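You operate a simulated robot arm through the tools that you are given. There is no shell and no other tool. Be economical: measure what you need, move in short steps, check, and stop when the job is done.

You run a simulated robot arm. Do the job below in one go: nothing can be reset, and whatever is moved stays where it is left.

Task
Take the blue paperweight and put it on the blue plate. Then take the lime green tile on the top of the packing table and put it away on the top of the deep bench. Then open the cupboard drawer, fetch the white tape roll and set it in the inside of the cupboard drawer, then shut the drawer. Then take the orange box and leave it on the purple plate. Then put the square amber jar on the top of the packing table. Then open the orange drawer. The order counts. Set down upright: blue paperweight, square amber jar.

It is judged by the outcome, as a careful person would: the job done as asked, and still so three seconds after it is handed in. It fails if anything else is knocked over, pushed out of place, dropped, spilled or broken.

Robot
A 7-joint arm with a vacuum gripper on a trunk, on a base that drives. Base frame: it is fixed to the floor where the robot stands at the start and does not move with it; the origin is under the middle of the robot, x ahead of it, y to its left, z up; the surface under the hand at the start is at about z = 850. Lengths are in mm, angles in rad, forces in N, time in s.
With the tool pointing down near the work surface it reaches from about 100 to 640 mm from the robot's upright axis, wherever it stands. Its first joint turns from -2.007 to 2.007 rad. Places, roughly: blue paperweight (5x5x5 cm) [700, 100, 900]; blue plate (10x10x1 cm) [-3200, -3100, 900]; cupboard drawer [-1200, 800, 900]; inside of the cupboard drawer [-1200, 800, 800]; lime green tile (6x6x2 cm) [300, 300, 900]; orange box (9x5x5 cm) [500, 700, 900]; orange drawer [500, 200, 700]; purple plate (10x10x1 cm) [500, 400, 900]; square amber jar (6x6x8 cm) [-2400, 300, 900]; top of the deep bench [-2300, 600, 800]; top of the packing table [600, 200, 800]; white tape roll (6x6x3 cm) [600, 500, 900]. Payload 2.55 kg.
Tool frame: the origin (TCP) lies in the middle of the cups' lips, and z points out of the cups. The gripper has 1 cup of 44 mm across, covering 44 by 44 mm (tool x, y); the bellows give 20 mm. With the vacuum on, a cup seals on a smooth face that it is pressed against (1 to 4 N); it does not hold porous or soft things. The pull reaches 55 N.
Orientation is told as [roll, pitch, yaw] about the base's x, y, z axes, in that order, counted from this pose: with the cups facing straight down, the tool's x points along the base's -x, its y along +y and its z along -z.

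Tools
- The arm moves only by the tool apply_moves. Its argument "targets" is a list of rows, each a list of 3 entries, a list of its own where there are three numbers: the vacuum: 1 switches it on, 0 off, then the shift along the base's x, y, z in units of 20 mm (1.0 is 20 mm), then the turn, a rotation vector about the base's x, y, z in units of 4 degrees (1.0 is 4 degrees). In form: [[valve, [x, y, z], [ax, ay, az]], ...]. A call has 1 to 12 rows; each row shifts and turns the commanded pose from where the row before left it. A call with a number of a shift or a turn outside -1 to 1 is refused whole. Rows are played at 5 a second. More than 50 mm and 0.15 rad between two rows, or a gripper value outside its range, and nothing of the call is played. Where a pose cannot be reached the arm comes as near as it can. A force on the tool above 40 N (or 10 N above the force at the start of the call, whichever is more), or a blocked arm, ends the call early, and 0.2 s more pass. The pull builds up within a second once a cup has sealed. Time passes only in rows, and 0.2 s behind the last, so rows that do not move give it time. It gives the time, the measured TCP pose, the force on the tool (base axes) and the pull of the vacuum at its end, in the units of the frame above (readings bear some noise), with the torque about the TCP (base axes, N m) and any sound that the robot's microphone picked up.
- Cameras (640 x 400 px; columns grow to the right, rows downward): "scene" is now at [-6.6, 166.6, 1781.7]; the picture's right is [-0.21, -0.98, 0.00], its down [-0.91, 0.19, -0.36] and it looks along [0.35, -0.08, -0.93] (base axes); focal length 273 px, centre (320, 200). "wrist" rides on the gripper at [81, 6, -172] in the tool frame; the picture's right is [-0.08, 1.00, 0.00], its down [-0.89, -0.07, -0.45] and it looks along [-0.44, -0.04, 0.90] (tool axes); focal length 256 px, centre (320, 200). There is no depth. A picture from a camera that has moved, and an enlarged one, comes with that camera's place and axes in the base frame and with its lens.
- snapshot(camera): a new picture of that camera. The clock stands still meanwhile.
- move_column(by): slides the trunk up (or, below 0, down) by that many mm; the arm and the scene camera ride with it, the base frame stays. It gives what a move gives, with no picture.
- roll_base(legs): drives the robot by 1 to 6 legs, each [ahead, left, turn to the left] in mm, mm and rad, along the robot's own axes; the way and the turn of a leg run together, so that a leg with both is an arc; at most 1500 mm and 3.142 rad a leg. The arm and the cameras ride along, it lands a little off, and it stops where it bumps. It gives what a move gives.
- aim_head(pan, tilt): turns the head with the scene camera to pan (to the left, within 2.705 rad either way) and tilt (down, from -0.506 to 1.204), counted from straight ahead of the robot. It gives what a move gives.
- enlarge(camera, box): a new picture of the part [left, top, right, bottom] of that camera's present view, enlarged. The clock stands still meanwhile.
- close_job(): hands the job in; it is judged then, once.

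Go step by step. Nothing tells you exact positions but the pictures and the camera data: compare them with the known pose of the tool, close in by small moves and look again before you grip or let go. The budget is 196 turns and 166 pictures, counting those below and the enlarged ones. Unless the task says otherwise, let go and move clear before handing in.

The tools are called after ">>>" as name(argument=value, ...) on one line, values as JSON. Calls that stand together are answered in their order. apply_moves: Moves the arm, as the interface text tells. Its arguments: {"type":"object","properties":{"targets":{"type":"array","items":{"type":"array"}}},"required":["targets"]} The other tools are called the same way: move_column (by) slides the trunk up or down; roll_base (legs) drives the base; aim_head (pan, tilt) turns the head that bears the scene camera; snapshot (camera) takes a picture; enlarge (camera, box) takes an enlarged picture of a part of a camera's view; close_job () hands the job in.

At the start:

```text
clock: 0.0
position: [256.8, 398.6, 1149.7]
tcp_rot: [0.0, 0.002, 0.001]
contact_force: [-0.3, -0.5, 0.2]
moment: [-0.02, 0.01, 0.0]
pull: 0.0
trunk travel left (down, up): [-900.0, 90.0]
robot x, y, heading: [1.1, -1.1, -0.007]
head pan, tilt: [-0.211, 1.201]
```

scene: 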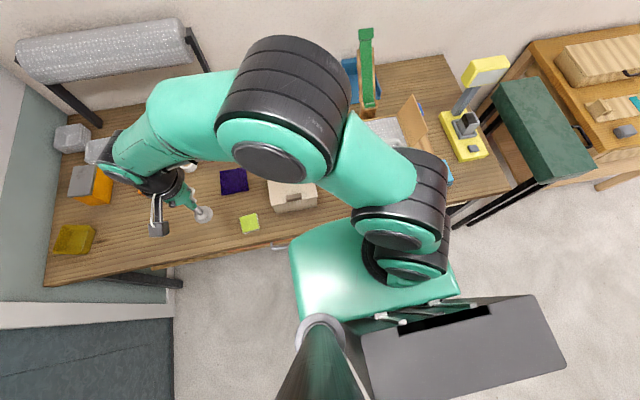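
wrist: 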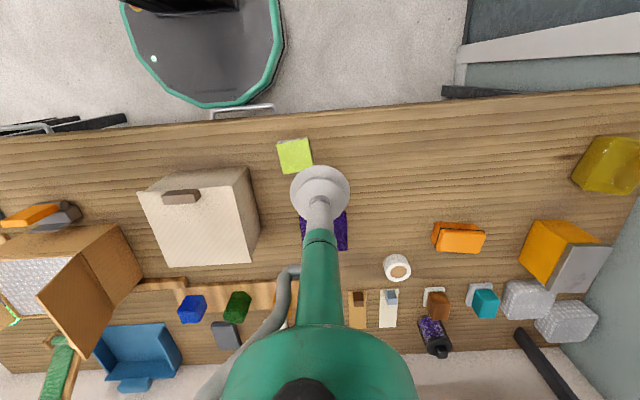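

I see the packing table ahead with the paperweight just behind the cream box. First I'll survey the room with the head and zoom in on the work area.

>>> enlarge(camera="wrist", box=[100, 120, 420, 320])

>>> aim_head(pan=-2.37, tilt=0.35)

>>> snapshot(camera="scene")

>>> aim_head(pan=2.7, tilt=0.45)

>>> snapshot(camera="scene")

```text
2.00 times, centred on (260, 220) of wrist
camera zoom: at [174.4, 404.1, 1322.3], right [0.08, 1.0, 0.0], down [0.89, -0.07, 0.45], along [0.44, -0.04, -0.9], focal length 512 px, centre (440, 160)
```

zoom: 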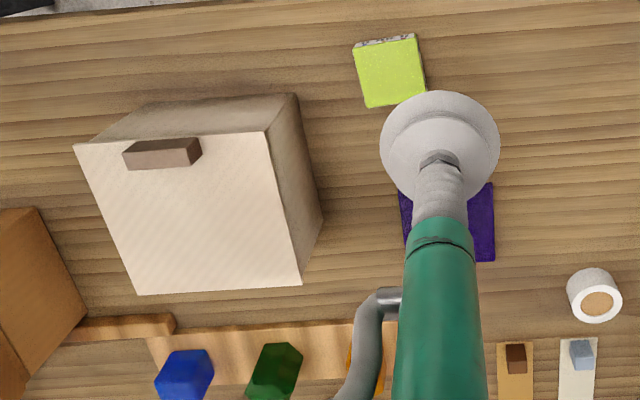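

```text
clock: 2.0
position: [257.0, 398.2, 1148.9]
tcp_rot: [0.001, 0.001, -0.002]
contact_force: [-0.4, 0.0, -0.1]
moment: [-0.01, 0.01, 0.0]
pull: 0.1
trunk travel left (down, up): [-900.0, 90.0]
robot x, y, heading: [1.8, 6.4, -0.003]
head pan, tilt: [-2.37, 0.351]
```

```text
162 pictures are left
camera scene: at [-128.0, 113.4, 1849.0], right [-0.7, 0.72, 0.0], down [0.25, 0.24, -0.94], along [-0.67, -0.66, -0.34], focal length 273 px, centre (320, 200)
```

scene: 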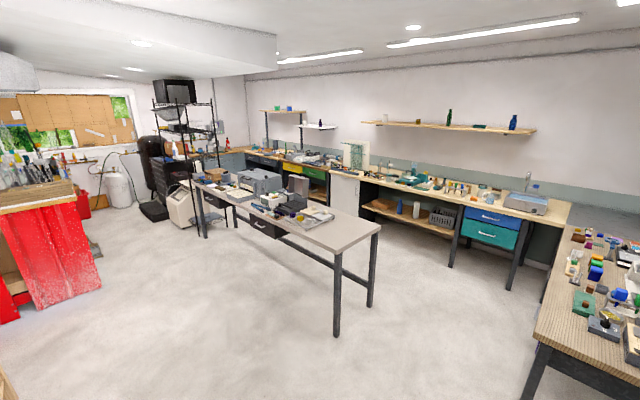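

```text
clock: 6.0
position: [256.3, 398.4, 1148.9]
tcp_rot: [0.001, 0.0, 0.001]
contact_force: [-0.5, -0.7, 1.0]
moment: [0.02, 0.0, 0.0]
pull: 0.1
trunk travel left (down, up): [-900.0, 90.0]
robot x, y, heading: [1.8, 0.6, 0.002]
head pan, tilt: [2.7, 0.45]
```

```text
161 pictures are left
camera scene: at [-144.4, 217.6, 1839.8], right [0.43, 0.9, 0.0], down [0.39, -0.19, -0.9], along [-0.81, 0.38, -0.44], focal length 273 px, centre (320, 200)
```

scene: 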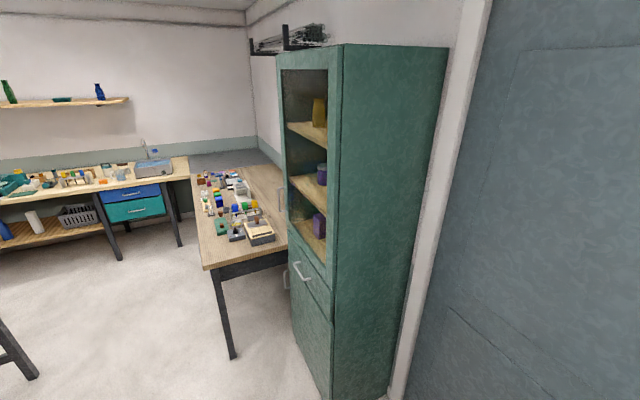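

The cupboard and the deep bench are behind to the left, and the blue plate must be on the far corner counter. Next I check the packing table from the head.

>>> aim_head(pan=0.0, tilt=1.1)

>>> snapshot(camera="scene")

>>> aim_head(pan=0.0, tilt=0.6)

>>> snapshot(camera="scene")

```text
clock: 8.4
position: [257.2, 398.4, 1150.0]
tcp_rot: [0.0, 0.001, 0.002]
contact_force: [0.8, 0.5, 0.4]
moment: [-0.02, 0.02, 0.0]
pull: 0.0
trunk travel left (down, up): [-900.0, 90.0]
robot x, y, heading: [0.4, -1.3, -0.002]
head pan, tilt: [0.0, 1.1]
```

```text
160 pictures are left
camera scene: at [1.8, 178.4, 1787.7], right [0.0, -1.0, 0.0], down [-0.89, 0.0, -0.45], along [0.45, 0.0, -0.89], focal length 273 px, centre (320, 200)
```

scene: 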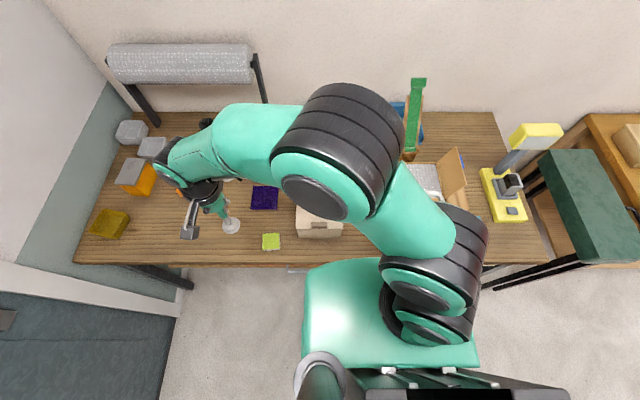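

```text
clock: 9.3
position: [257.0, 399.1, 1149.7]
tcp_rot: [0.002, 0.001, 0.0]
contact_force: [1.2, 0.3, -0.2]
moment: [-0.01, 0.02, -0.04]
pull: 0.0
trunk travel left (down, up): [-900.0, 90.0]
robot x, y, heading: [-1.9, -2.2, -0.001]
head pan, tilt: [0.0, 0.6]
```

```text
159 pictures are left
camera scene: at [27.1, 178.3, 1826.2], right [0.0, -1.0, 0.0], down [-0.57, 0.0, -0.82], along [0.82, 0.0, -0.57], focal length 273 px, centre (320, 200)
```

scene: 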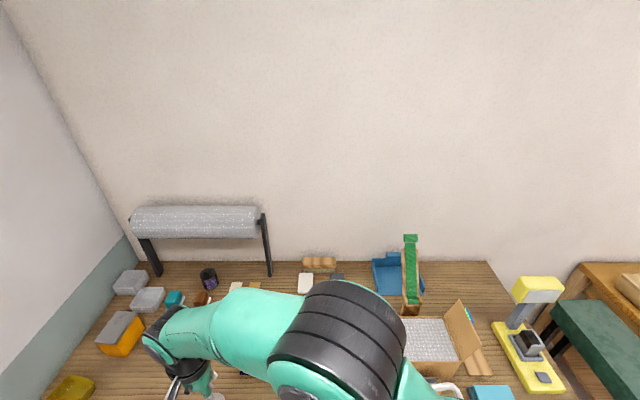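

Paperweight is about (667, 42), just beyond reach, so I creep forward 80 mm and swing the arm towards it at height.

>>> roll_base(legs=[[80, 0, 0]])

>>> apply_moves(targets=[[0, [0.9, -1, 0], [0, 0, 0]], [0, [0.9, -1, 0], [0, 0, 0]], [0, [0.9, -1, 0], [0, 0, 0]], [0, [0.9, -1, 0], [0, 0, 0]], [0, [0.9, -1, 0], [0, 0, 0]], [0, [0.9, -1, 0], [0, 0, 0]], [0, [0.9, -1, 0], [0, 0, 0]], [0, [0.9, -1, 0], [0, 0, 0]], [0, [0.9, -1, 0], [0, 0, 0]], [0, [0.9, -1, 0], [0, 0, 0]], [0, [0.9, -1, 0], [0, 0, 0]], [0, [0.9, -1, 0], [0, 0, 0]]])

>>> snapshot(camera="wrist")

```text
clock: 10.4
position: [335.2, 399.5, 1150.0]
tcp_rot: [0.0, 0.0, 0.0]
contact_force: [0.3, -1.2, 0.1]
moment: [0.02, -0.01, -0.03]
pull: 0.1
trunk travel left (down, up): [-900.0, 90.0]
robot x, y, heading: [78.2, -2.3, 0.0]
head pan, tilt: [0.0, 0.6]
```

```text
clock: 13.0
position: [551.7, 158.2, 1149.2]
tcp_rot: [-0.001, 0.0, -0.001]
contact_force: [0.4, -0.5, -0.2]
moment: [0.01, 0.01, 0.04]
pull: 0.0
trunk travel left (down, up): [-900.0, 90.0]
robot x, y, heading: [79.9, -2.4, 0.001]
head pan, tilt: [0.0, 0.6]
```

```text
158 pictures are left
camera wrist: at [469.6, 163.2, 1322.3], right [0.08, 1.0, 0.0], down [0.89, -0.07, 0.44], along [0.44, -0.03, -0.9], focal length 256 px, centre (320, 200)
```

wrist: 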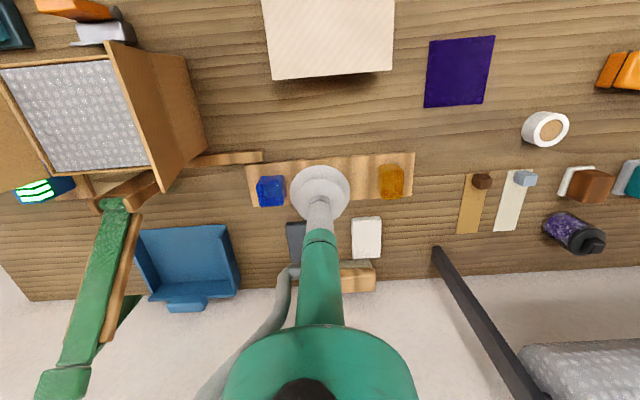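

>>> enlarge(camera="wrist", box=[240, 140, 400, 240])

```text
4.00 times, centred on (320, 190) of wrist
camera zoom: at [469.6, 163.2, 1322.3], right [0.08, 1.0, 0.0], down [0.89, -0.07, 0.44], along [0.44, -0.03, -0.9], focal length 1024 px, centre (320, 240)
```

zoom: 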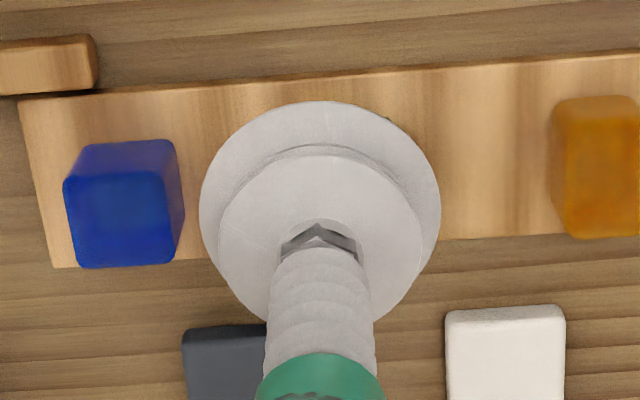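

Top of the blue block is about (656, 61, 907). I move above it and go down to z≈980, then check.

>>> apply_moves(targets=[[0, [0.875, -0.806, 0], [0, 0, 0]], [0, [0.875, -0.806, 0], [0, 0, 0]], [0, [0.875, -0.806, 0], [0, 0, 0]], [0, [0.875, -0.806, 0], [0, 0, 0]], [0, [0.875, -0.806, -0.5], [0, 0, 0]], [0, [0.875, -0.806, -1], [0, 0, 0]], [0, [0, 0, -1], [0, 0, 0]], [0, [0, 0, -1], [0, 0, 0]], [0, [0, 0, -1], [0, 0, 0]], [0, [0, 0, -1], [0, 0, 0]], [0, [0, 0, -1], [0, 0, 0]], [0, [0, 0, -1], [0, 0, 0]]])

>>> snapshot(camera="wrist")

```text
clock: 15.6
position: [656.5, 64.3, 1001.2]
tcp_rot: [0.0, 0.0, -0.001]
contact_force: [-0.3, 0.2, 0.4]
moment: [0.03, 0.05, 0.02]
pull: 0.1
trunk travel left (down, up): [-900.0, 90.0]
robot x, y, heading: [79.1, 1.8, 0.0]
head pan, tilt: [0.0, 0.6]
```

```text
156 pictures are left
camera wrist: at [574.4, 68.0, 1173.2], right [0.08, 1.0, 0.0], down [0.89, -0.07, 0.45], along [0.44, -0.04, -0.9], focal length 256 px, centre (320, 200)
```

wrist: 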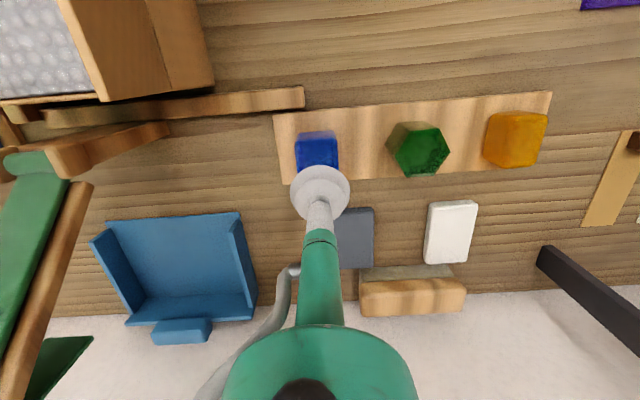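

>>> enlarge(camera="wrist", box=[256, 110, 384, 190])

```text
5.00 times, centred on (320, 150) of wrist
camera zoom: at [574.4, 68.0, 1173.2], right [0.08, 1.0, 0.0], down [0.89, -0.07, 0.45], along [0.44, -0.04, -0.9], focal length 1280 px, centre (320, 450)
```

zoom: 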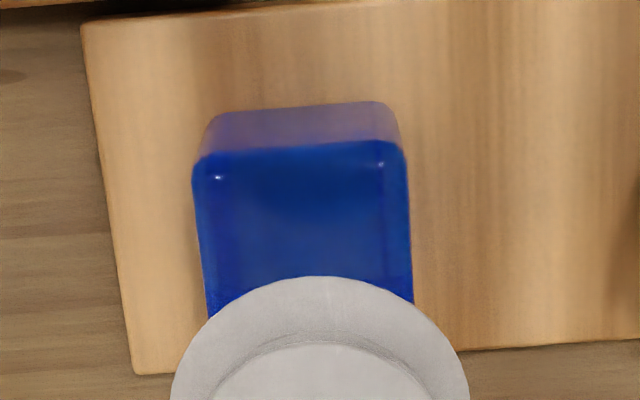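

>>> apply_moves(targets=[[0, [0.15, -0.35, -1], [0, 0, 0]], [0, [0, 0, -1], [0, 0, 0]], [0, [0, 0, -1], [0, 0, 0]], [1, [0, 0, -1], [0, 0, 0]], [1, [0, 0, -0.5], [0, 0, 0]], [1, [0, 0, -0.2], [0, 0, 0]], [1, [0, 0, 0], [0, 0, 0]]])

```text
clock: 17.2
position: [659.0, 56.2, 911.5]
tcp_rot: [0.002, -0.011, 0.0]
contact_force: [-1.4, -1.7, 25.1]
moment: [0.33, 0.3, 0.02]
pull: 54.6
trunk travel left (down, up): [-900.0, 90.0]
robot x, y, heading: [77.6, -1.8, -0.002]
head pan, tilt: [0.0, 0.6]
```

Sealed. Lifting.

>>> apply_moves(targets=[[1, [0, 0, 0.5], [0, 0, 0]], [1, [0, 0, 0.5], [0, 0, 0]], [1, [0, 0, 1], [0, 0, 0]], [1, [0, 0, 1], [0, 0, 0]], [1, [0, 0, 1], [0, 0, 0]], [1, [0, 0, 1], [0, 0, 0]], [1, [0, 0, 1], [0, 0, 0]], [1, [0, 0, 1], [0, 0, 0]], [1, [0, 0, 1], [0, 0, 0]], [1, [0, 0, 1], [0, 0, 0]], [1, [0, 0, 1], [0, 0, 0]], [1, [0, 0, 1], [0, 0, 0]]])

>>> snapshot(camera="wrist")

```text
clock: 19.8
position: [659.6, 56.3, 1125.2]
tcp_rot: [-0.001, 0.001, 0.001]
contact_force: [0.6, -0.6, -3.8]
moment: [0.07, -0.03, -0.04]
pull: 54.9
trunk travel left (down, up): [-900.0, 90.0]
robot x, y, heading: [78.5, 3.1, 0.002]
head pan, tilt: [0.0, 0.6]
```

```text
154 pictures are left
camera wrist: at [577.2, 60.7, 1297.9], right [0.08, 1.0, 0.0], down [0.89, -0.07, 0.45], along [0.44, -0.04, -0.9], focal length 256 px, centre (320, 200)
```

wrist: 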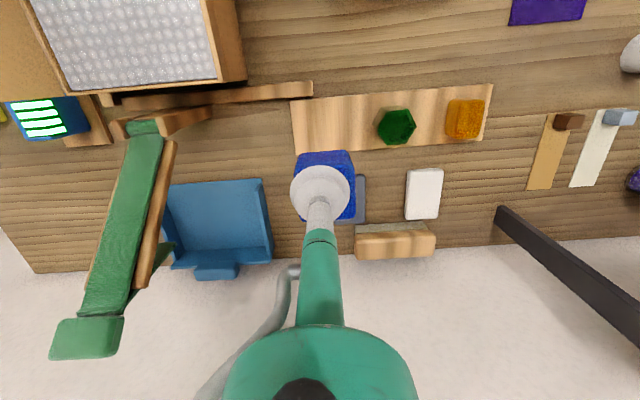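

Held well. I tuck the arm in, back away from the table, turn round and look.

>>> apply_moves(targets=[[1, [-1, 0, 0], [0, 0, 0]], [1, [-1, 0, 0], [0, 0, 0]], [1, [-1, 0, 0], [0, 0, 0]], [1, [-1, 0, 0], [0, 0, 0]], [1, [-1, 0, 0], [0, 0, 0]], [1, [-1, 0, 0], [0, 0, 0]], [1, [-1, 0, 0], [0, 0, 0]], [1, [-1, 0, 0], [0, 0, 0]], [1, [-1, 0, 0], [0, 0, 0]], [1, [-1, 0, 0], [0, 0, 0]], [1, [-1, 0, 0], [0, 0, 0]]])

>>> roll_base(legs=[[-700, 0, 0], [0, 0, -3.14]])

>>> aim_head(pan=0.3, tilt=0.6)

>>> snapshot(camera="scene")

```text
clock: 22.2
position: [436.4, 54.7, 1126.1]
tcp_rot: [-0.001, 0.0, 0.0]
contact_force: [-0.2, -0.1, -2.1]
moment: [0.04, -0.03, -0.01]
pull: 54.4
trunk travel left (down, up): [-900.0, 90.0]
robot x, y, heading: [78.5, -1.6, 0.001]
head pan, tilt: [0.0, 0.6]
```

```text
clock: 33.4
position: [-986.7, -48.8, 1125.9]
tcp_rot: [-0.001, -0.001, 3.137]
contact_force: [0.6, 0.0, -2.7]
moment: [-0.05, 0.04, -0.02]
pull: 54.9
trunk travel left (down, up): [-900.0, 90.0]
robot x, y, heading: [-626.8, 5.4, 3.135]
head pan, tilt: [0.0, 0.6]
```

```text
clock: 34.2
position: [-986.8, -48.5, 1124.7]
tcp_rot: [0.0, 0.001, 3.136]
contact_force: [-0.2, -0.4, -2.0]
moment: [-0.06, 0.01, 0.01]
pull: 55.2
trunk travel left (down, up): [-900.0, 90.0]
robot x, y, heading: [-627.0, 4.5, 3.136]
head pan, tilt: [0.3, 0.6]
```

```text
153 pictures are left
camera scene: at [-653.5, -196.0, 1826.3], right [-0.29, 0.96, 0.0], down [0.54, 0.16, -0.83], along [-0.79, -0.24, -0.56], focal length 273 px, centre (320, 200)
```

scene: 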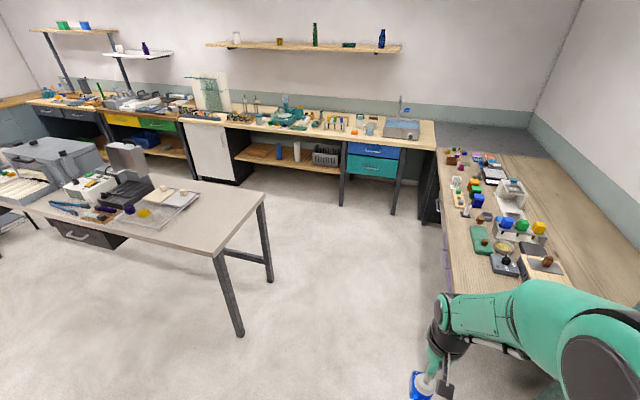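

The route: past the end of the grey table, then along the aisle to the far counter. I drive in stages.

>>> roll_base(legs=[[1000, 440, 0], [930, 0, 0], [0, 1300, 0]])

>>> aim_head(pan=0.6, tilt=0.6)

>>> snapshot(camera="scene")

```text
clock: 50.4
position: [-2929.7, -1779.7, 1125.1]
tcp_rot: [0.002, -0.001, 3.137]
contact_force: [-0.5, -0.2, -3.3]
moment: [-0.03, 0.01, 0.01]
pull: 54.9
trunk travel left (down, up): [-900.0, 90.0]
robot x, y, heading: [-2568.5, -1724.0, 3.138]
head pan, tilt: [0.3, 0.6]
```

```text
clock: 51.2
position: [-2930.7, -1777.9, 1125.7]
tcp_rot: [0.001, 0.001, 3.137]
contact_force: [-1.4, -0.4, -1.7]
moment: [-0.03, 0.04, 0.0]
pull: 55.4
trunk travel left (down, up): [-900.0, 90.0]
robot x, y, heading: [-2568.7, -1723.0, 3.135]
head pan, tilt: [0.6, 0.6]
```

```text
152 pictures are left
camera scene: at [-2584.4, -1950.2, 1826.3], right [-0.56, 0.83, 0.0], down [0.47, 0.32, -0.83], along [-0.68, -0.46, -0.56], focal length 273 px, centre (320, 200)
```

scene: 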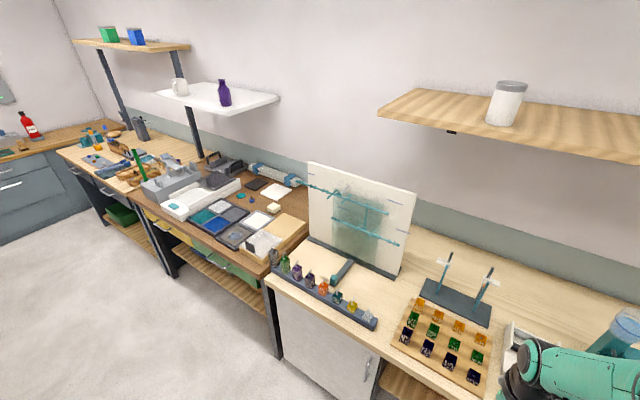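

The blue plate is the dark blue square in the grid at about (-3183, -3085). Driving alongside it.

>>> roll_base(legs=[[0, 1305, 0], [90, 0, 0]])

>>> aim_head(pan=0.1, tilt=0.9)

>>> snapshot(camera="scene")

>>> snapshot(camera="wrist")

```text
clock: 58.4
position: [-3034.9, -3074.7, 1125.8]
tcp_rot: [-0.001, 0.001, 3.127]
contact_force: [-0.9, 0.5, -2.2]
moment: [0.0, 0.0, 0.01]
pull: 54.9
trunk travel left (down, up): [-900.0, 90.0]
robot x, y, heading: [-2674.2, -3027.0, 3.124]
head pan, tilt: [0.6, 0.6]
```

```text
clock: 59.4
position: [-3032.9, -3076.1, 1125.6]
tcp_rot: [-0.001, 0.0, 3.124]
contact_force: [-0.2, -0.2, -2.8]
moment: [-0.02, 0.06, -0.01]
pull: 55.1
trunk travel left (down, up): [-900.0, 90.0]
robot x, y, heading: [-2677.2, -3025.1, 3.127]
head pan, tilt: [0.099, 0.901]
```

```text
151 pictures are left
camera scene: at [-2692.3, -3207.5, 1801.6], right [-0.09, 1.0, 0.0], down [0.78, 0.07, -0.62], along [-0.62, -0.05, -0.78], focal length 273 px, centre (320, 200)
```

scene: 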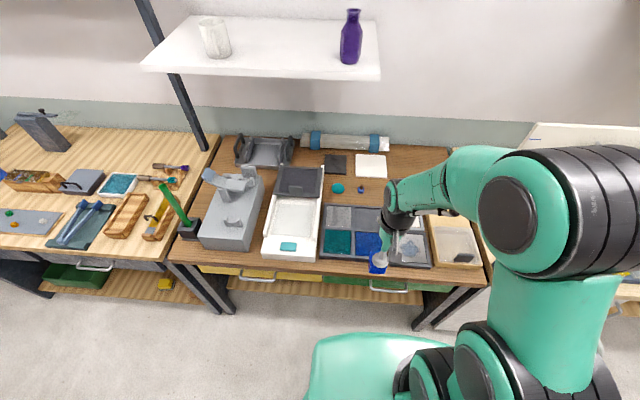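

```text
150 pictures are left
camera wrist: at [-2954.9, -3083.8, 1298.3], right [-0.09, -1.0, 0.0], down [-0.89, 0.08, 0.45], along [-0.44, 0.04, -0.9], focal length 256 px, centre (320, 200)
```

wrist: 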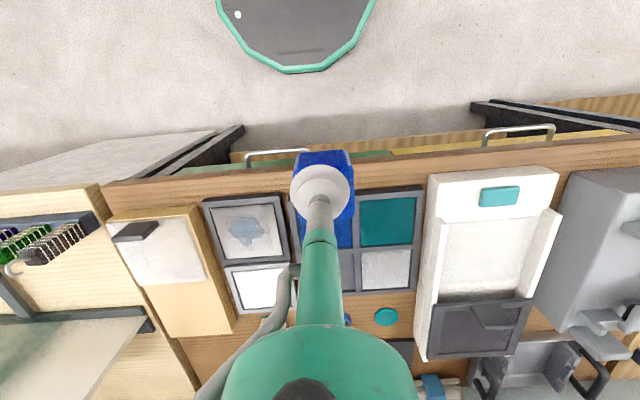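

>>> enlarge(camera="scene", box=[300, 170, 460, 290])

>>> apply_moves(targets=[[1, [0, 1, 0], [0, 0, 0]], [1, [0, 1, 0], [0, 0, 0]], [1, [0, 1, 0], [0, 0, 0]], [1, [0, 1, 0], [0, 0, 0]], [1, [0, 1, 0], [0, 0, 0]], [1, [-1, 0, 0], [0, 0, 0]], [1, [-1, 0, 0], [0, 0, 0]]])

>>> snapshot(camera="wrist")

```text
3.33 times, centred on (380, 230) of scene
camera zoom: at [-2692.3, -3207.5, 1801.6], right [-0.09, 1.0, 0.0], down [0.78, 0.07, -0.62], along [-0.62, -0.05, -0.78], focal length 910 px, centre (120, 100)
```

zoom: 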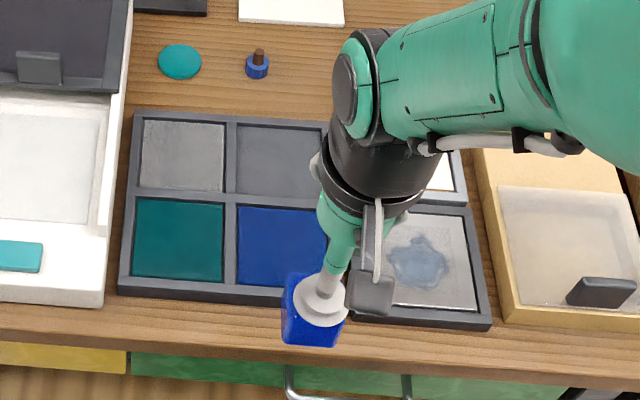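

```text
clock: 61.0
position: [-3073.7, -2973.9, 1125.0]
tcp_rot: [0.0, 0.001, 3.126]
contact_force: [-0.7, -0.2, -2.7]
moment: [-0.02, 0.02, -0.02]
pull: 54.5
trunk travel left (down, up): [-900.0, 90.0]
robot x, y, heading: [-2671.5, -3021.2, 3.126]
head pan, tilt: [0.099, 0.901]
```

```text
148 pictures are left
camera wrist: at [-2995.2, -2983.0, 1298.5], right [-0.09, -1.0, 0.0], down [-0.89, 0.08, 0.44], along [-0.44, 0.04, -0.9], focal length 256 px, centre (320, 200)
```

wrist: 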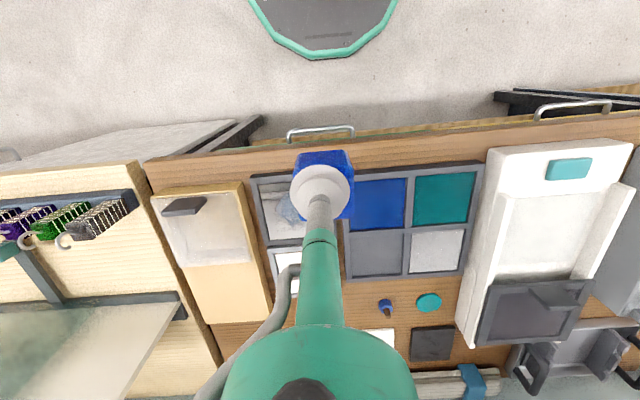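

Plate centre about (-3214, -3067). Moving over it, then part way down.

>>> apply_moves(targets=[[1, [-1, -0.66, 0], [0, 0, 0]], [1, [-1, -0.66, 0], [0, 0, 0]], [1, [-1, -0.66, 0], [0, 0, 0]], [1, [-1, -0.66, 0], [0, 0, 0]], [1, [-1, -0.66, 0], [0, 0, 0]], [1, [-1, -0.66, 0], [0, 0, 0]], [1, [-1, -0.66, -1], [0, 0, 0]], [1, [0, 0, -1], [0, 0, 0]], [1, [0, 0, -1], [0, 0, 0]], [1, [0, 0, -1], [0, 0, 0]], [1, [0, 0, -1], [0, 0, 0]], [1, [0, 0, -1], [0, 0, 0]]])

>>> snapshot(camera="wrist")

>>> enlarge(camera="scene", box=[300, 170, 460, 290])

```text
clock: 63.6
position: [-3215.0, -3067.6, 1005.3]
tcp_rot: [0.0, 0.001, 3.126]
contact_force: [0.5, -0.2, -1.8]
moment: [-0.04, 0.0, 0.06]
pull: 54.8
trunk travel left (down, up): [-900.0, 90.0]
robot x, y, heading: [-2670.2, -3025.7, 3.125]
head pan, tilt: [0.099, 0.901]
```

```text
147 pictures are left
camera wrist: at [-3136.2, -3076.9, 1177.8], right [-0.09, -1.0, 0.0], down [-0.89, 0.08, 0.44], along [-0.44, 0.04, -0.9], focal length 256 px, centre (320, 200)
```

wrist: 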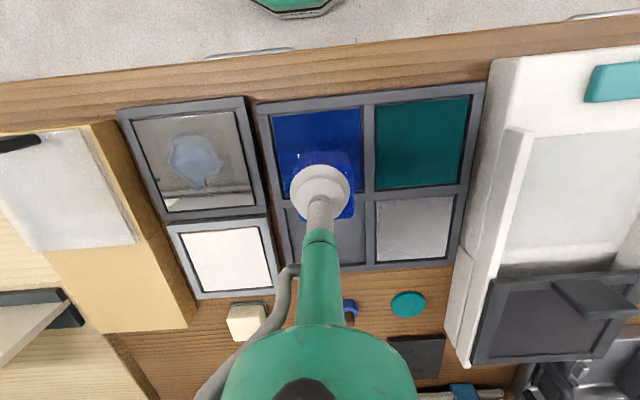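

```text
3.33 times, centred on (380, 230) of scene
camera zoom: at [-2693.6, -3207.6, 1801.5], right [-0.08, 1.0, 0.0], down [0.78, 0.07, -0.62], along [-0.62, -0.05, -0.78], focal length 910 px, centre (120, 100)
```

zoom: 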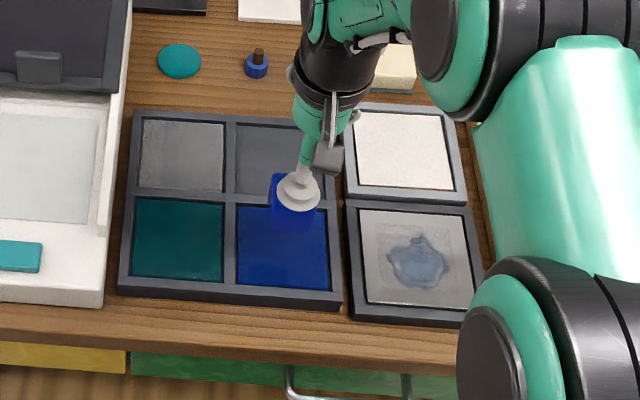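

Well centred. Lowering in small steps until contact.

>>> apply_moves(targets=[[1, [0, 0, -1], [0, 0, 0]], [1, [0, 0, -0.75], [0, 0, 0]], [1, [0, 0, -0.2], [0, 0, 0]], [1, [0, 0, -0.2], [0, 0, 0]], [1, [0, 0, -0.2], [0, 0, 0]]])

```text
clock: 64.8
position: [-3214.2, -3068.3, 959.0]
tcp_rot: [0.0, 0.0, 3.125]
contact_force: [-0.1, 0.2, -3.4]
moment: [0.02, 0.03, 0.03]
pull: 55.1
trunk travel left (down, up): [-900.0, 90.0]
robot x, y, heading: [-2672.2, -3025.1, 3.127]
head pan, tilt: [0.099, 0.901]
```

>>> apply_moves(targets=[[1, [0, 0, -0.2], [0, 0, 0]], [1, [0, 0, -0.2], [0, 0, 0]], [1, [0, 0, -0.2], [0, 0, 0]], [1, [0, 0, -0.2], [0, 0, 0]]])

>>> enlarge(camera="wrist", box=[240, 60, 400, 260])

```text
clock: 65.8
position: [-3215.5, -3069.3, 943.1]
tcp_rot: [0.001, 0.0, 3.127]
contact_force: [0.3, 0.5, -2.9]
moment: [-0.02, 0.05, -0.03]
pull: 54.7
trunk travel left (down, up): [-900.0, 90.0]
robot x, y, heading: [-2675.0, -3023.3, 3.126]
head pan, tilt: [0.099, 0.901]
```

```text
2.00 times, centred on (320, 160) of wrist
camera zoom: at [-3135.5, -3076.9, 1115.6], right [-0.09, -1.0, 0.0], down [-0.89, 0.08, 0.45], along [-0.44, 0.04, -0.9], focal length 512 px, centre (320, 280)
```

zoom: 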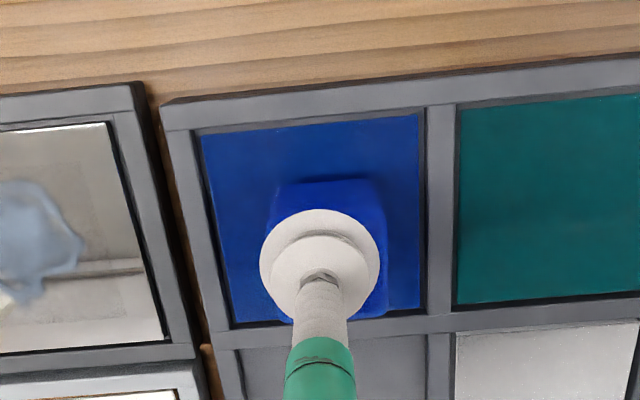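

>>> apply_moves(targets=[[1, [0.1, 0.2, -0.15], [0, 0, 0]], [1, [0, 0, -0.15], [0, 0, 0]], [1, [0, 0, -0.15], [0, 0, 0]], [1, [0, 0, 0], [0, 0, 0]]])

```text
clock: 66.8
position: [-3212.7, -3063.5, 933.7]
tcp_rot: [0.001, 0.0, 3.126]
contact_force: [0.6, 0.0, -2.5]
moment: [-0.02, 0.04, -0.01]
pull: 54.6
trunk travel left (down, up): [-900.0, 90.0]
robot x, y, heading: [-2674.1, -3022.6, 3.123]
head pan, tilt: [0.099, 0.901]
```

>>> apply_moves(targets=[[1, [0, 0, -0.15], [0, 0, 0]], [1, [0, 0, -0.15], [0, 0, 0]], [1, [0, 0, -0.15], [0, 0, 0]], [1, [0, 0, 0], [0, 0, 0]]])

```text
clock: 67.8
position: [-3213.1, -3063.4, 925.7]
tcp_rot: [0.0, -0.003, 3.125]
contact_force: [1.8, -1.1, 7.9]
moment: [-0.26, 0.17, 0.04]
pull: 55.0
trunk travel left (down, up): [-900.0, 90.0]
robot x, y, heading: [-2673.6, -3029.9, 3.125]
head pan, tilt: [0.099, 0.901]
```

Contact. Releasing and lifting off.

>>> apply_moves(targets=[[0, [0, 0, 0], [0, 0, 0]], [0, [0, 0, 0], [0, 0, 0]], [0, [0, 0, 0.2], [0, 0, 0]], [0, [0, 0, 0.3], [0, 0, 0]], [0, [0, 0, 0.5], [0, 0, 0]], [0, [0, 0, 1], [0, 0, 0]], [0, [0, 0, 1], [0, 0, 0]], [0, [0, 0, 1], [0, 0, 0]], [0, [0, 0, 1], [0, 0, 0]], [0, [0, 0, 1], [0, 0, 0]], [0, [0, 0, 1], [0, 0, 0]], [0, [0, 0, 1], [0, 0, 0]]])

>>> snapshot(camera="wrist")

```text
clock: 70.4
position: [-3211.0, -3062.9, 1084.7]
tcp_rot: [0.0, 0.0, 3.125]
contact_force: [-0.2, -0.3, -0.2]
moment: [-0.02, 0.0, -0.01]
pull: 0.1
trunk travel left (down, up): [-900.0, 90.0]
robot x, y, heading: [-2672.8, -3023.9, 3.118]
head pan, tilt: [0.099, 0.901]
```

```text
144 pictures are left
camera wrist: at [-3133.0, -3072.1, 1257.3], right [-0.09, -1.0, 0.0], down [-0.89, 0.08, 0.45], along [-0.44, 0.04, -0.9], focal length 256 px, centre (320, 200)
```

wrist: 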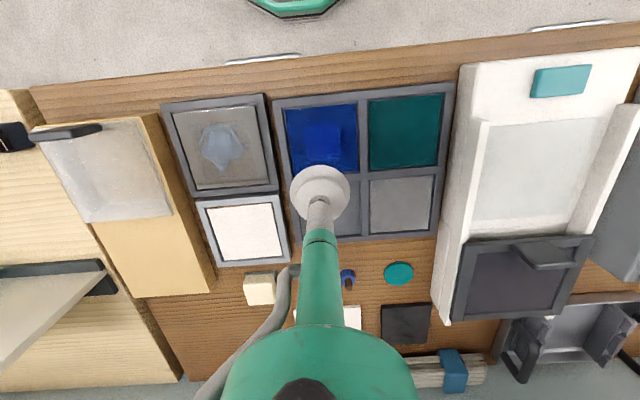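

Paperweight sits on the blue plate. I tuck the arm, drive back to the junction and inspect the deep bench on the way.

>>> apply_moves(targets=[[0, [1, 0, 0.2], [0, 0, 0]], [0, [1, 0, 0.2], [0, 0, 0]], [0, [1, 0, 0.2], [0, 0, 0]], [0, [1, 0, 0.2], [0, 0, 0]], [0, [1, 0, 0.2], [0, 0, 0]], [0, [1, 0, 0.2], [0, 0, 0]], [0, [1, 0, 0.2], [0, 0, 0]], [0, [1, 0, 0.2], [0, 0, 0]], [0, [1, 0, 0.2], [0, 0, 0]], [0, [1, 0, 0.2], [0, 0, 0]]])

>>> roll_base(legs=[[-90, 0, 0], [0, -1310, 0], [0, -1310, 0]])

>>> aim_head(pan=-1.7, tilt=0.8)

>>> snapshot(camera="scene")

```text
clock: 72.6
position: [-3011.0, -3064.5, 1123.9]
tcp_rot: [0.0, -0.001, 3.125]
contact_force: [0.0, 0.0, 0.6]
moment: [-0.02, -0.01, 0.02]
pull: 0.0
trunk travel left (down, up): [-900.0, 90.0]
robot x, y, heading: [-2672.3, -3025.2, 3.122]
head pan, tilt: [0.099, 0.901]
```

```text
clock: 86.0
position: [-2880.9, -461.7, 1124.1]
tcp_rot: [0.0, -0.001, 3.124]
contact_force: [0.3, 0.0, 0.8]
moment: [0.0, 0.0, -0.01]
pull: 0.0
trunk travel left (down, up): [-900.0, 90.0]
robot x, y, heading: [-2543.8, -421.6, 3.131]
head pan, tilt: [0.099, 0.901]
```

```text
clock: 87.8
position: [-2881.2, -462.3, 1123.1]
tcp_rot: [-0.001, 0.0, 3.123]
contact_force: [0.8, 0.3, -0.3]
moment: [0.02, 0.02, -0.01]
pull: 0.1
trunk travel left (down, up): [-900.0, 90.0]
robot x, y, heading: [-2542.1, -424.7, 3.125]
head pan, tilt: [-1.7, 0.799]
```

```text
143 pictures are left
camera scene: at [-2475.8, -520.2, 1809.4], right [0.99, -0.15, 0.0], down [-0.1, -0.71, -0.7], along [0.1, 0.69, -0.72], focal length 273 px, centre (320, 200)
```

scene: 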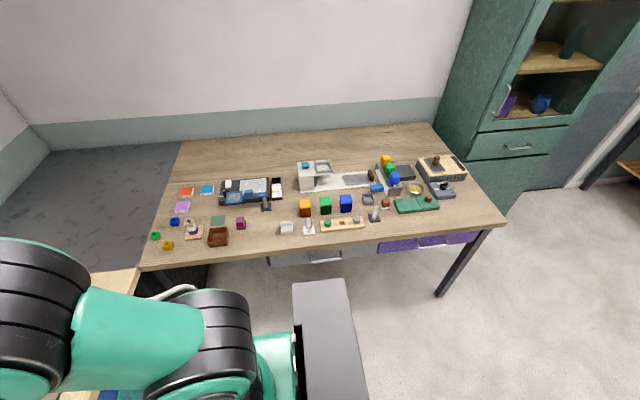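

>>> enlarge(camera="scene", box=[140, 130, 500, 270])

>>> enlarge(camera="scene", box=[220, 160, 380, 260])

```text
1.78 times, centred on (320, 200) of scene
camera zoom: at [-2475.8, -520.2, 1809.4], right [0.99, -0.15, 0.0], down [-0.1, -0.71, -0.7], along [0.1, 0.69, -0.72], focal length 485 px, centre (320, 200)
```

zoom: 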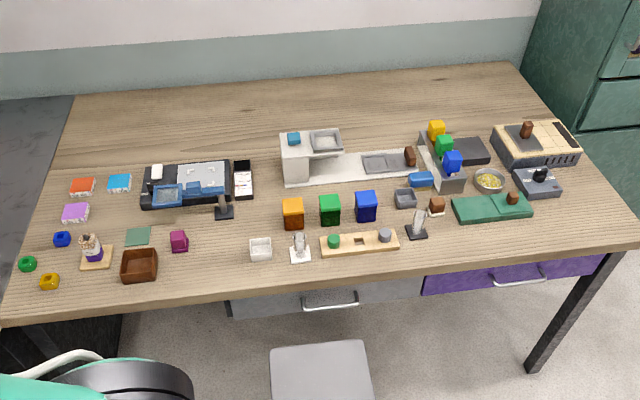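

```text
4.00 times, centred on (300, 210) of scene
camera zoom: at [-2475.8, -520.2, 1809.4], right [0.99, -0.15, 0.0], down [-0.1, -0.71, -0.7], along [0.1, 0.69, -0.72], focal length 1092 px, centre (400, 160)
```

zoom: 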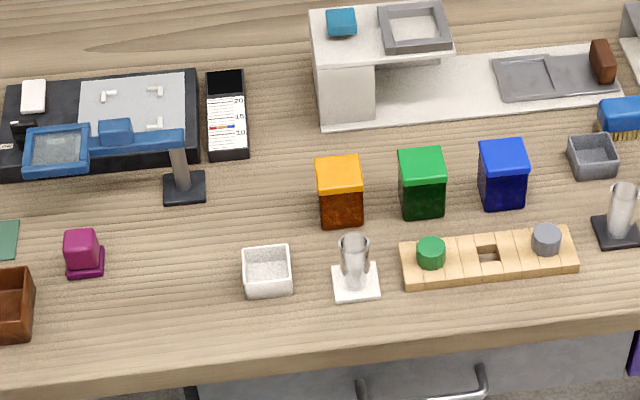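

Amber jar is at about (-2422, 327) and there's a clear spot near (-2614, 268) on the bench for the tile. Driving back to the packing table.

>>> roll_base(legs=[[-930, 0, 0], [-1000, -410, 0], [0, 0, 3.158], [600, 0, 0]])

>>> aim_head(pan=0.1, tilt=1.0)

>>> snapshot(camera="wrist")

>>> snapshot(camera="scene")

```text
refused: 3.158 is not a number from -3.14159 to 3.14159
```

```text
clock: 89.5
position: [-2882.4, -462.8, 1124.6]
tcp_rot: [0.0, 0.001, 3.125]
contact_force: [0.0, -0.6, -0.4]
moment: [0.0, 0.0, -0.03]
pull: 0.1
trunk travel left (down, up): [-900.0, 90.0]
robot x, y, heading: [-2542.8, -423.9, 3.121]
head pan, tilt: [0.099, 1.0]
```

```text
140 pictures are left
camera wrist: at [-2802.6, -471.2, 1296.6], right [-0.1, -1.0, 0.0], down [-0.89, 0.09, 0.45], along [-0.44, 0.04, -0.9], focal length 256 px, centre (320, 200)
```

wrist: 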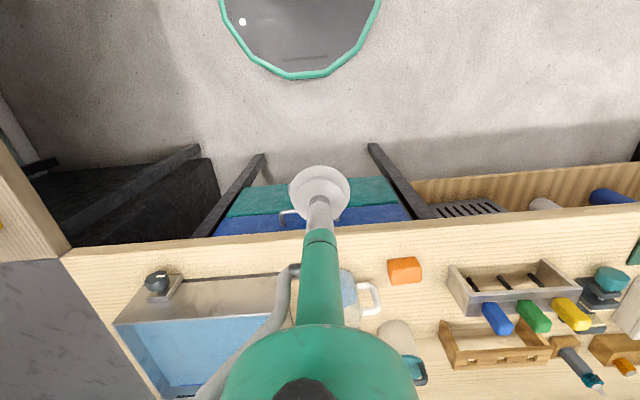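

```text
139 pictures are left
camera scene: at [-2556.9, -605.6, 1794.3], right [-0.08, 1.0, 0.0], down [0.84, 0.07, -0.54], along [-0.54, -0.04, -0.84], focal length 273 px, centre (320, 200)
```

scene: 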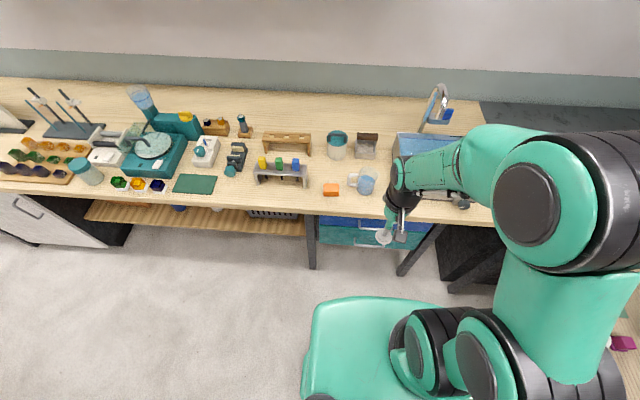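

>>> roll_base(legs=[[-930, 0, 0], [-1000, -410, 0], [0, 0, 3.14], [600, 0, 0.016]])

>>> aim_head(pan=0.1, tilt=1.0)

>>> snapshot(camera="wrist")

>>> snapshot(camera="scene")

```text
clock: 110.0
position: [340.8, 38.5, 1125.0]
tcp_rot: [0.0, 0.001, 0.033]
contact_force: [0.9, 0.3, 0.1]
moment: [0.05, 0.0, -0.02]
pull: 0.0
trunk travel left (down, up): [-900.0, 90.0]
robot x, y, heading: [4.3, -19.5, 0.033]
head pan, tilt: [0.099, 1.0]
```

```text
clock: 110.6
position: [341.0, 37.8, 1124.0]
tcp_rot: [0.0, 0.002, 0.032]
contact_force: [-0.1, 0.2, -0.3]
moment: [-0.02, -0.01, -0.01]
pull: 0.1
trunk travel left (down, up): [-900.0, 90.0]
robot x, y, heading: [4.2, -17.6, 0.036]
head pan, tilt: [0.099, 1.0]
```

```text
138 pictures are left
camera wrist: at [258.3, 40.6, 1296.6], right [0.05, 1.0, 0.0], down [0.89, -0.04, 0.45], along [0.44, -0.02, -0.9], focal length 256 px, centre (320, 200)
```

wrist: 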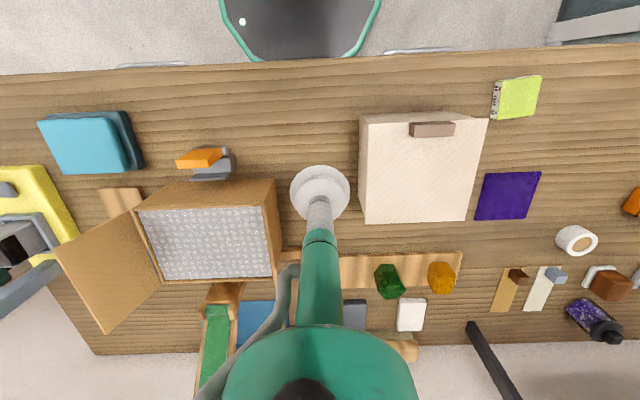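

```text
137 pictures are left
camera scene: at [6.7, 167.7, 1794.3], right [0.13, -0.99, 0.0], down [-0.83, -0.11, -0.54], along [0.54, 0.07, -0.84], focal length 273 px, centre (320, 200)
```

scene: 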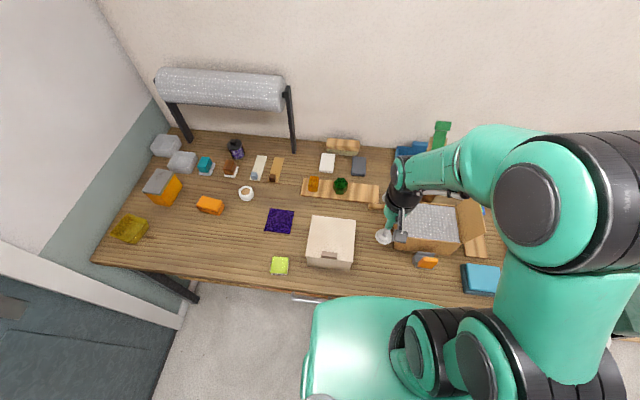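

Tile at about (304, 344). Swinging the arm over to it.

>>> apply_moves(targets=[[0, [-0.15, 1, 0], [0, 0, 0]], [0, [-0.15, 1, 0], [0, 0, 0]], [0, [-0.15, 1, 0], [0, 0, 0]], [0, [-0.15, 1, 0], [0, 0, 0]], [0, [-0.15, 1, 0], [0, 0, 0]], [0, [-0.15, 1, 0], [0, 0, 0]], [0, [-0.15, 1, 0], [0, 0, 0]], [0, [-0.15, 1, 0], [0, 0, 0]], [0, [-0.15, 1, 0], [0, 0, 0]], [0, [-0.15, 1, 0], [0, 0, 0]], [0, [-0.15, 1, 0], [0, 0, 0]], [0, [-0.15, 1, 0], [0, 0, 0]]])

>>> apply_moves(targets=[[0, [-0.05, 1, 0], [0, 0, 0]], [0, [0, 1, 0], [0, 0, 0]], [0, [0, 1, 0], [0, 0, 0]], [0, [0, 0.3, -1], [0, 0, 0]], [0, [0, 0, -1], [0, 0, 0]], [0, [0, 0, -1], [0, 0, 0]], [0, [0, 0, -1], [0, 0, 0]], [0, [0, 0, -1], [0, 0, 0]], [0, [0, 0, -1], [0, 0, 0]]])

>>> enlarge(camera="wrist", box=[200, 60, 440, 240])

```text
clock: 113.2
position: [306.5, 280.2, 1121.8]
tcp_rot: [-0.002, -0.002, 0.035]
contact_force: [-0.1, 0.1, 0.2]
moment: [0.0, -0.03, 0.01]
pull: 0.1
trunk travel left (down, up): [-900.0, 90.0]
robot x, y, heading: [3.0, -18.1, 0.035]
head pan, tilt: [0.099, 1.0]
```

```text
clock: 115.2
position: [304.6, 345.1, 1001.8]
tcp_rot: [0.001, 0.0, 0.032]
contact_force: [-0.4, 0.3, -0.9]
moment: [-0.02, 0.04, -0.02]
pull: 0.0
trunk travel left (down, up): [-900.0, 90.0]
robot x, y, heading: [7.7, -18.9, 0.034]
head pan, tilt: [0.099, 1.0]
```

```text
2.22 times, centred on (320, 150) of wrist
camera zoom: at [222.2, 347.5, 1175.9], right [0.05, 1.0, 0.0], down [0.89, -0.04, 0.45], along [0.44, -0.02, -0.9], focal length 569 px, centre (320, 311)
```

zoom: 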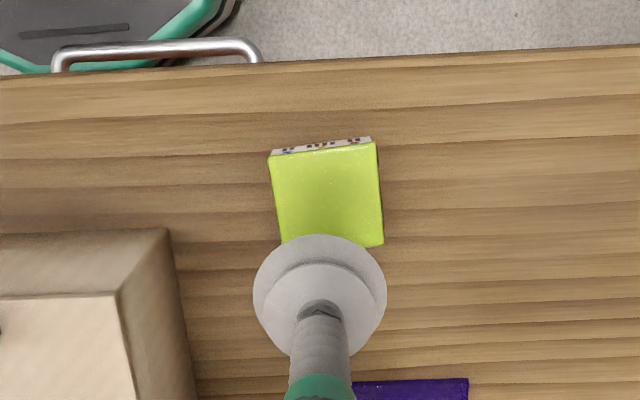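

>>> apply_moves(targets=[[0, [0, 0.12, -1], [0, 0, 0]], [0, [0, 0, -1], [0, 0, 0]], [0, [0, 0, -1], [0, 0, 0]], [0, [0, 0, -1], [0, 0, 0]], [0, [0, 0, -1], [0, 0, 0]], [0, [0, 0, -1], [0, 0, 0]], [1, [0, 0, -0.4], [0, 0, 0]], [1, [0, 0, -0.2], [0, 0, 0]], [1, [0, 0, -0.1], [0, 0, 0]], [1, [0, 0, 0], [0, 0, 0]]])

```text
clock: 117.4
position: [304.2, 346.7, 870.3]
tcp_rot: [0.0, -0.001, 0.033]
contact_force: [-1.2, 0.9, 3.3]
moment: [-0.07, -0.14, 0.03]
pull: 55.0
trunk travel left (down, up): [-900.0, 90.0]
robot x, y, heading: [7.0, -17.2, 0.033]
head pan, tilt: [0.099, 1.0]
```

Sealed. Lift, then drive: back off, face the bench and strafe along it.

>>> apply_moves(targets=[[1, [0, 0, 0.5], [0, 0, 0]], [1, [0, 0, 1], [0, 0, 0]], [1, [0, 0, 1], [0, 0, 0]], [1, [0, 0, 1], [0, 0, 0]], [1, [0, 0, 1], [0, 0, 0]], [1, [0, 0, 1], [0, 0, 0]], [1, [0, 0, 1], [0, 0, 0]], [1, [0, 0, 1], [0, 0, 0]], [1, [0, 0, 1], [0, 0, 0]], [1, [0, 0, 1], [0, 0, 0]], [1, [0, 0, 1], [0, 0, 0]], [1, [0, 0, 0.5], [0, 0, 0]]])

>>> roll_base(legs=[[-700, -350, 0], [0, 0, 1.538], [0, 1450, 0]])

>>> aim_head(pan=0.3, tilt=0.8)

>>> snapshot(camera="scene")

```text
clock: 120.0
position: [303.7, 346.3, 1090.7]
tcp_rot: [0.0, -0.001, 0.033]
contact_force: [0.6, 1.1, -2.0]
moment: [0.02, -0.04, -0.01]
pull: 55.2
trunk travel left (down, up): [-900.0, 90.0]
robot x, y, heading: [2.8, -17.4, 0.031]
head pan, tilt: [0.099, 1.0]
```

```text
clock: 134.7
position: [-2466.4, -67.2, 1089.3]
tcp_rot: [0.0, -0.001, 1.567]
contact_force: [-0.1, 0.0, -1.5]
moment: [0.0, -0.01, -0.01]
pull: 54.7
trunk travel left (down, up): [-900.0, 90.0]
robot x, y, heading: [-2110.6, -381.1, 1.563]
head pan, tilt: [0.099, 1.0]
```

```text
clock: 135.4
position: [-2463.8, -65.9, 1090.7]
tcp_rot: [0.001, -0.001, 1.567]
contact_force: [-0.3, -0.6, -2.1]
moment: [-0.02, -0.04, -0.05]
pull: 55.2
trunk travel left (down, up): [-900.0, 90.0]
robot x, y, heading: [-2112.8, -377.4, 1.562]
head pan, tilt: [0.3, 0.799]
```

```text
135 pictures are left
camera scene: at [-2314.4, -359.7, 1809.4], right [0.96, 0.29, 0.0], down [0.21, -0.69, -0.7], along [-0.2, 0.67, -0.72], focal length 273 px, centre (320, 200)
```

scene: 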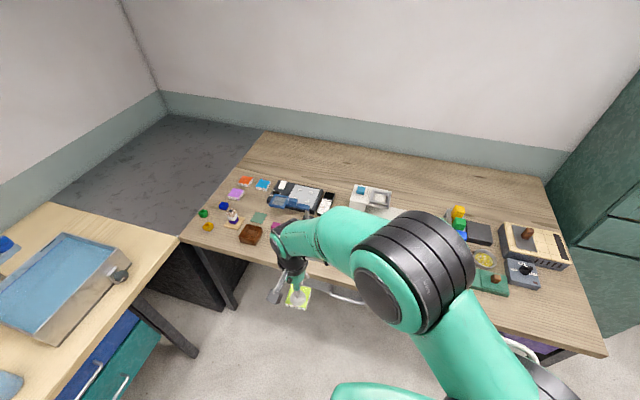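

>>> roll_base(legs=[[200, 145, 0]])

>>> snapshot(camera="wrist")

```text
clock: 137.2
position: [-2613.2, 132.4, 1090.2]
tcp_rot: [0.0, 0.0, 1.572]
contact_force: [0.8, 0.3, -1.3]
moment: [-0.01, -0.02, 0.0]
pull: 54.9
trunk travel left (down, up): [-900.0, 90.0]
robot x, y, heading: [-2256.4, -177.2, 1.574]
head pan, tilt: [0.3, 0.799]
```

```text
134 pictures are left
camera wrist: at [-2621.2, 49.9, 1262.9], right [-1.0, 0.08, 0.0], down [0.07, 0.89, 0.45], along [0.03, 0.44, -0.9], focal length 256 px, centre (320, 200)
```

wrist: 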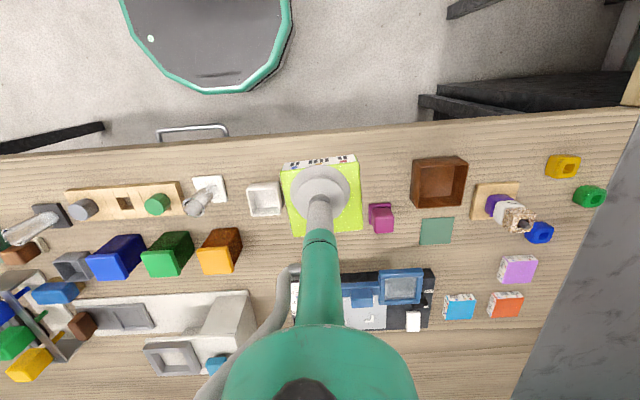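

The clear patch is at about (-2615, 266). Moving over it and lowering.

>>> apply_moves(targets=[[1, [0, 0.95, 0], [0, 0, 0]], [1, [0, 0.95, 0], [0, 0, 0]], [1, [0, 0.95, 0], [0, 0, 0]], [1, [0, 0.95, 0], [0, 0, 0]], [1, [0, 0.95, -0.5], [0, 0, 0]], [1, [0, 0.95, -1], [0, 0, 0]], [1, [0, 0.95, -1], [0, 0, 0]], [1, [0, 0, -1], [0, 0, 0]], [1, [0, 0, -1], [0, 0, 0]], [1, [0, 0, -1], [0, 0, 0]], [1, [0, 0, -1], [0, 0, 0]], [1, [0, 0, -1], [0, 0, 0]]])

>>> snapshot(camera="wrist")

```text
clock: 139.8
position: [-2613.4, 264.3, 940.2]
tcp_rot: [-0.001, -0.001, 1.572]
contact_force: [-1.1, 0.5, -2.4]
moment: [-0.02, -0.02, -0.02]
pull: 54.7
trunk travel left (down, up): [-900.0, 90.0]
robot x, y, heading: [-2264.6, -178.2, 1.58]
head pan, tilt: [0.3, 0.799]
```

```text
133 pictures are left
camera wrist: at [-2621.8, 183.0, 1113.2], right [-1.0, 0.08, 0.0], down [0.07, 0.89, 0.45], along [0.03, 0.44, -0.9], focal length 256 px, centre (320, 200)
```

wrist: 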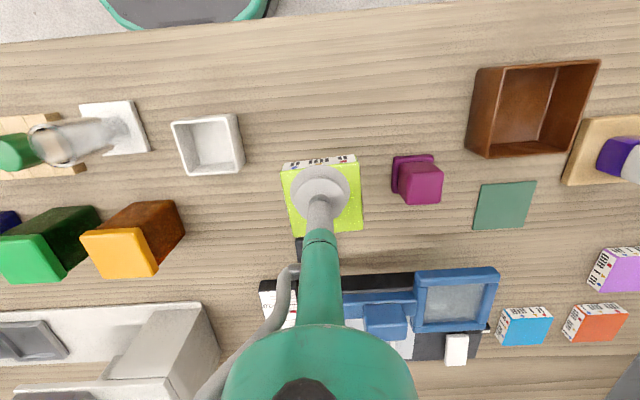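

>>> apply_moves(targets=[[1, [0, 0, -1], [0, 0, 0]], [1, [0, 0, -1], [0, 0, 0]], [1, [0, 0, -0.7], [0, 0, 0]], [1, [0, 0, -0.2], [0, 0, 0]], [1, [0, 0, -0.2], [0, 0, 0]], [1, [0, 0, -0.2], [0, 0, 0]], [1, [0, 0, 0], [0, 0, 0]]])

```text
clock: 141.4
position: [-2613.8, 263.5, 874.1]
tcp_rot: [0.001, -0.001, 1.574]
contact_force: [0.5, 0.2, -2.4]
moment: [0.0, 0.01, -0.03]
pull: 55.2
trunk travel left (down, up): [-900.0, 90.0]
robot x, y, heading: [-2261.2, -180.4, 1.575]
head pan, tilt: [0.3, 0.799]
```

>>> apply_moves(targets=[[1, [0, 0, -0.2], [0, 0, 0]], [1, [0, 0, -0.1], [0, 0, 0]], [1, [0, 0, -0.1], [0, 0, 0]], [1, [0, 0, 0], [0, 0, 0]]])

```text
clock: 142.4
position: [-2612.6, 265.4, 869.9]
tcp_rot: [0.003, -0.002, 1.573]
contact_force: [-0.9, -2.0, 17.0]
moment: [0.06, -0.16, 0.0]
pull: 55.0
trunk travel left (down, up): [-900.0, 90.0]
robot x, y, heading: [-2252.8, -180.4, 1.574]
head pan, tilt: [0.3, 0.799]
```

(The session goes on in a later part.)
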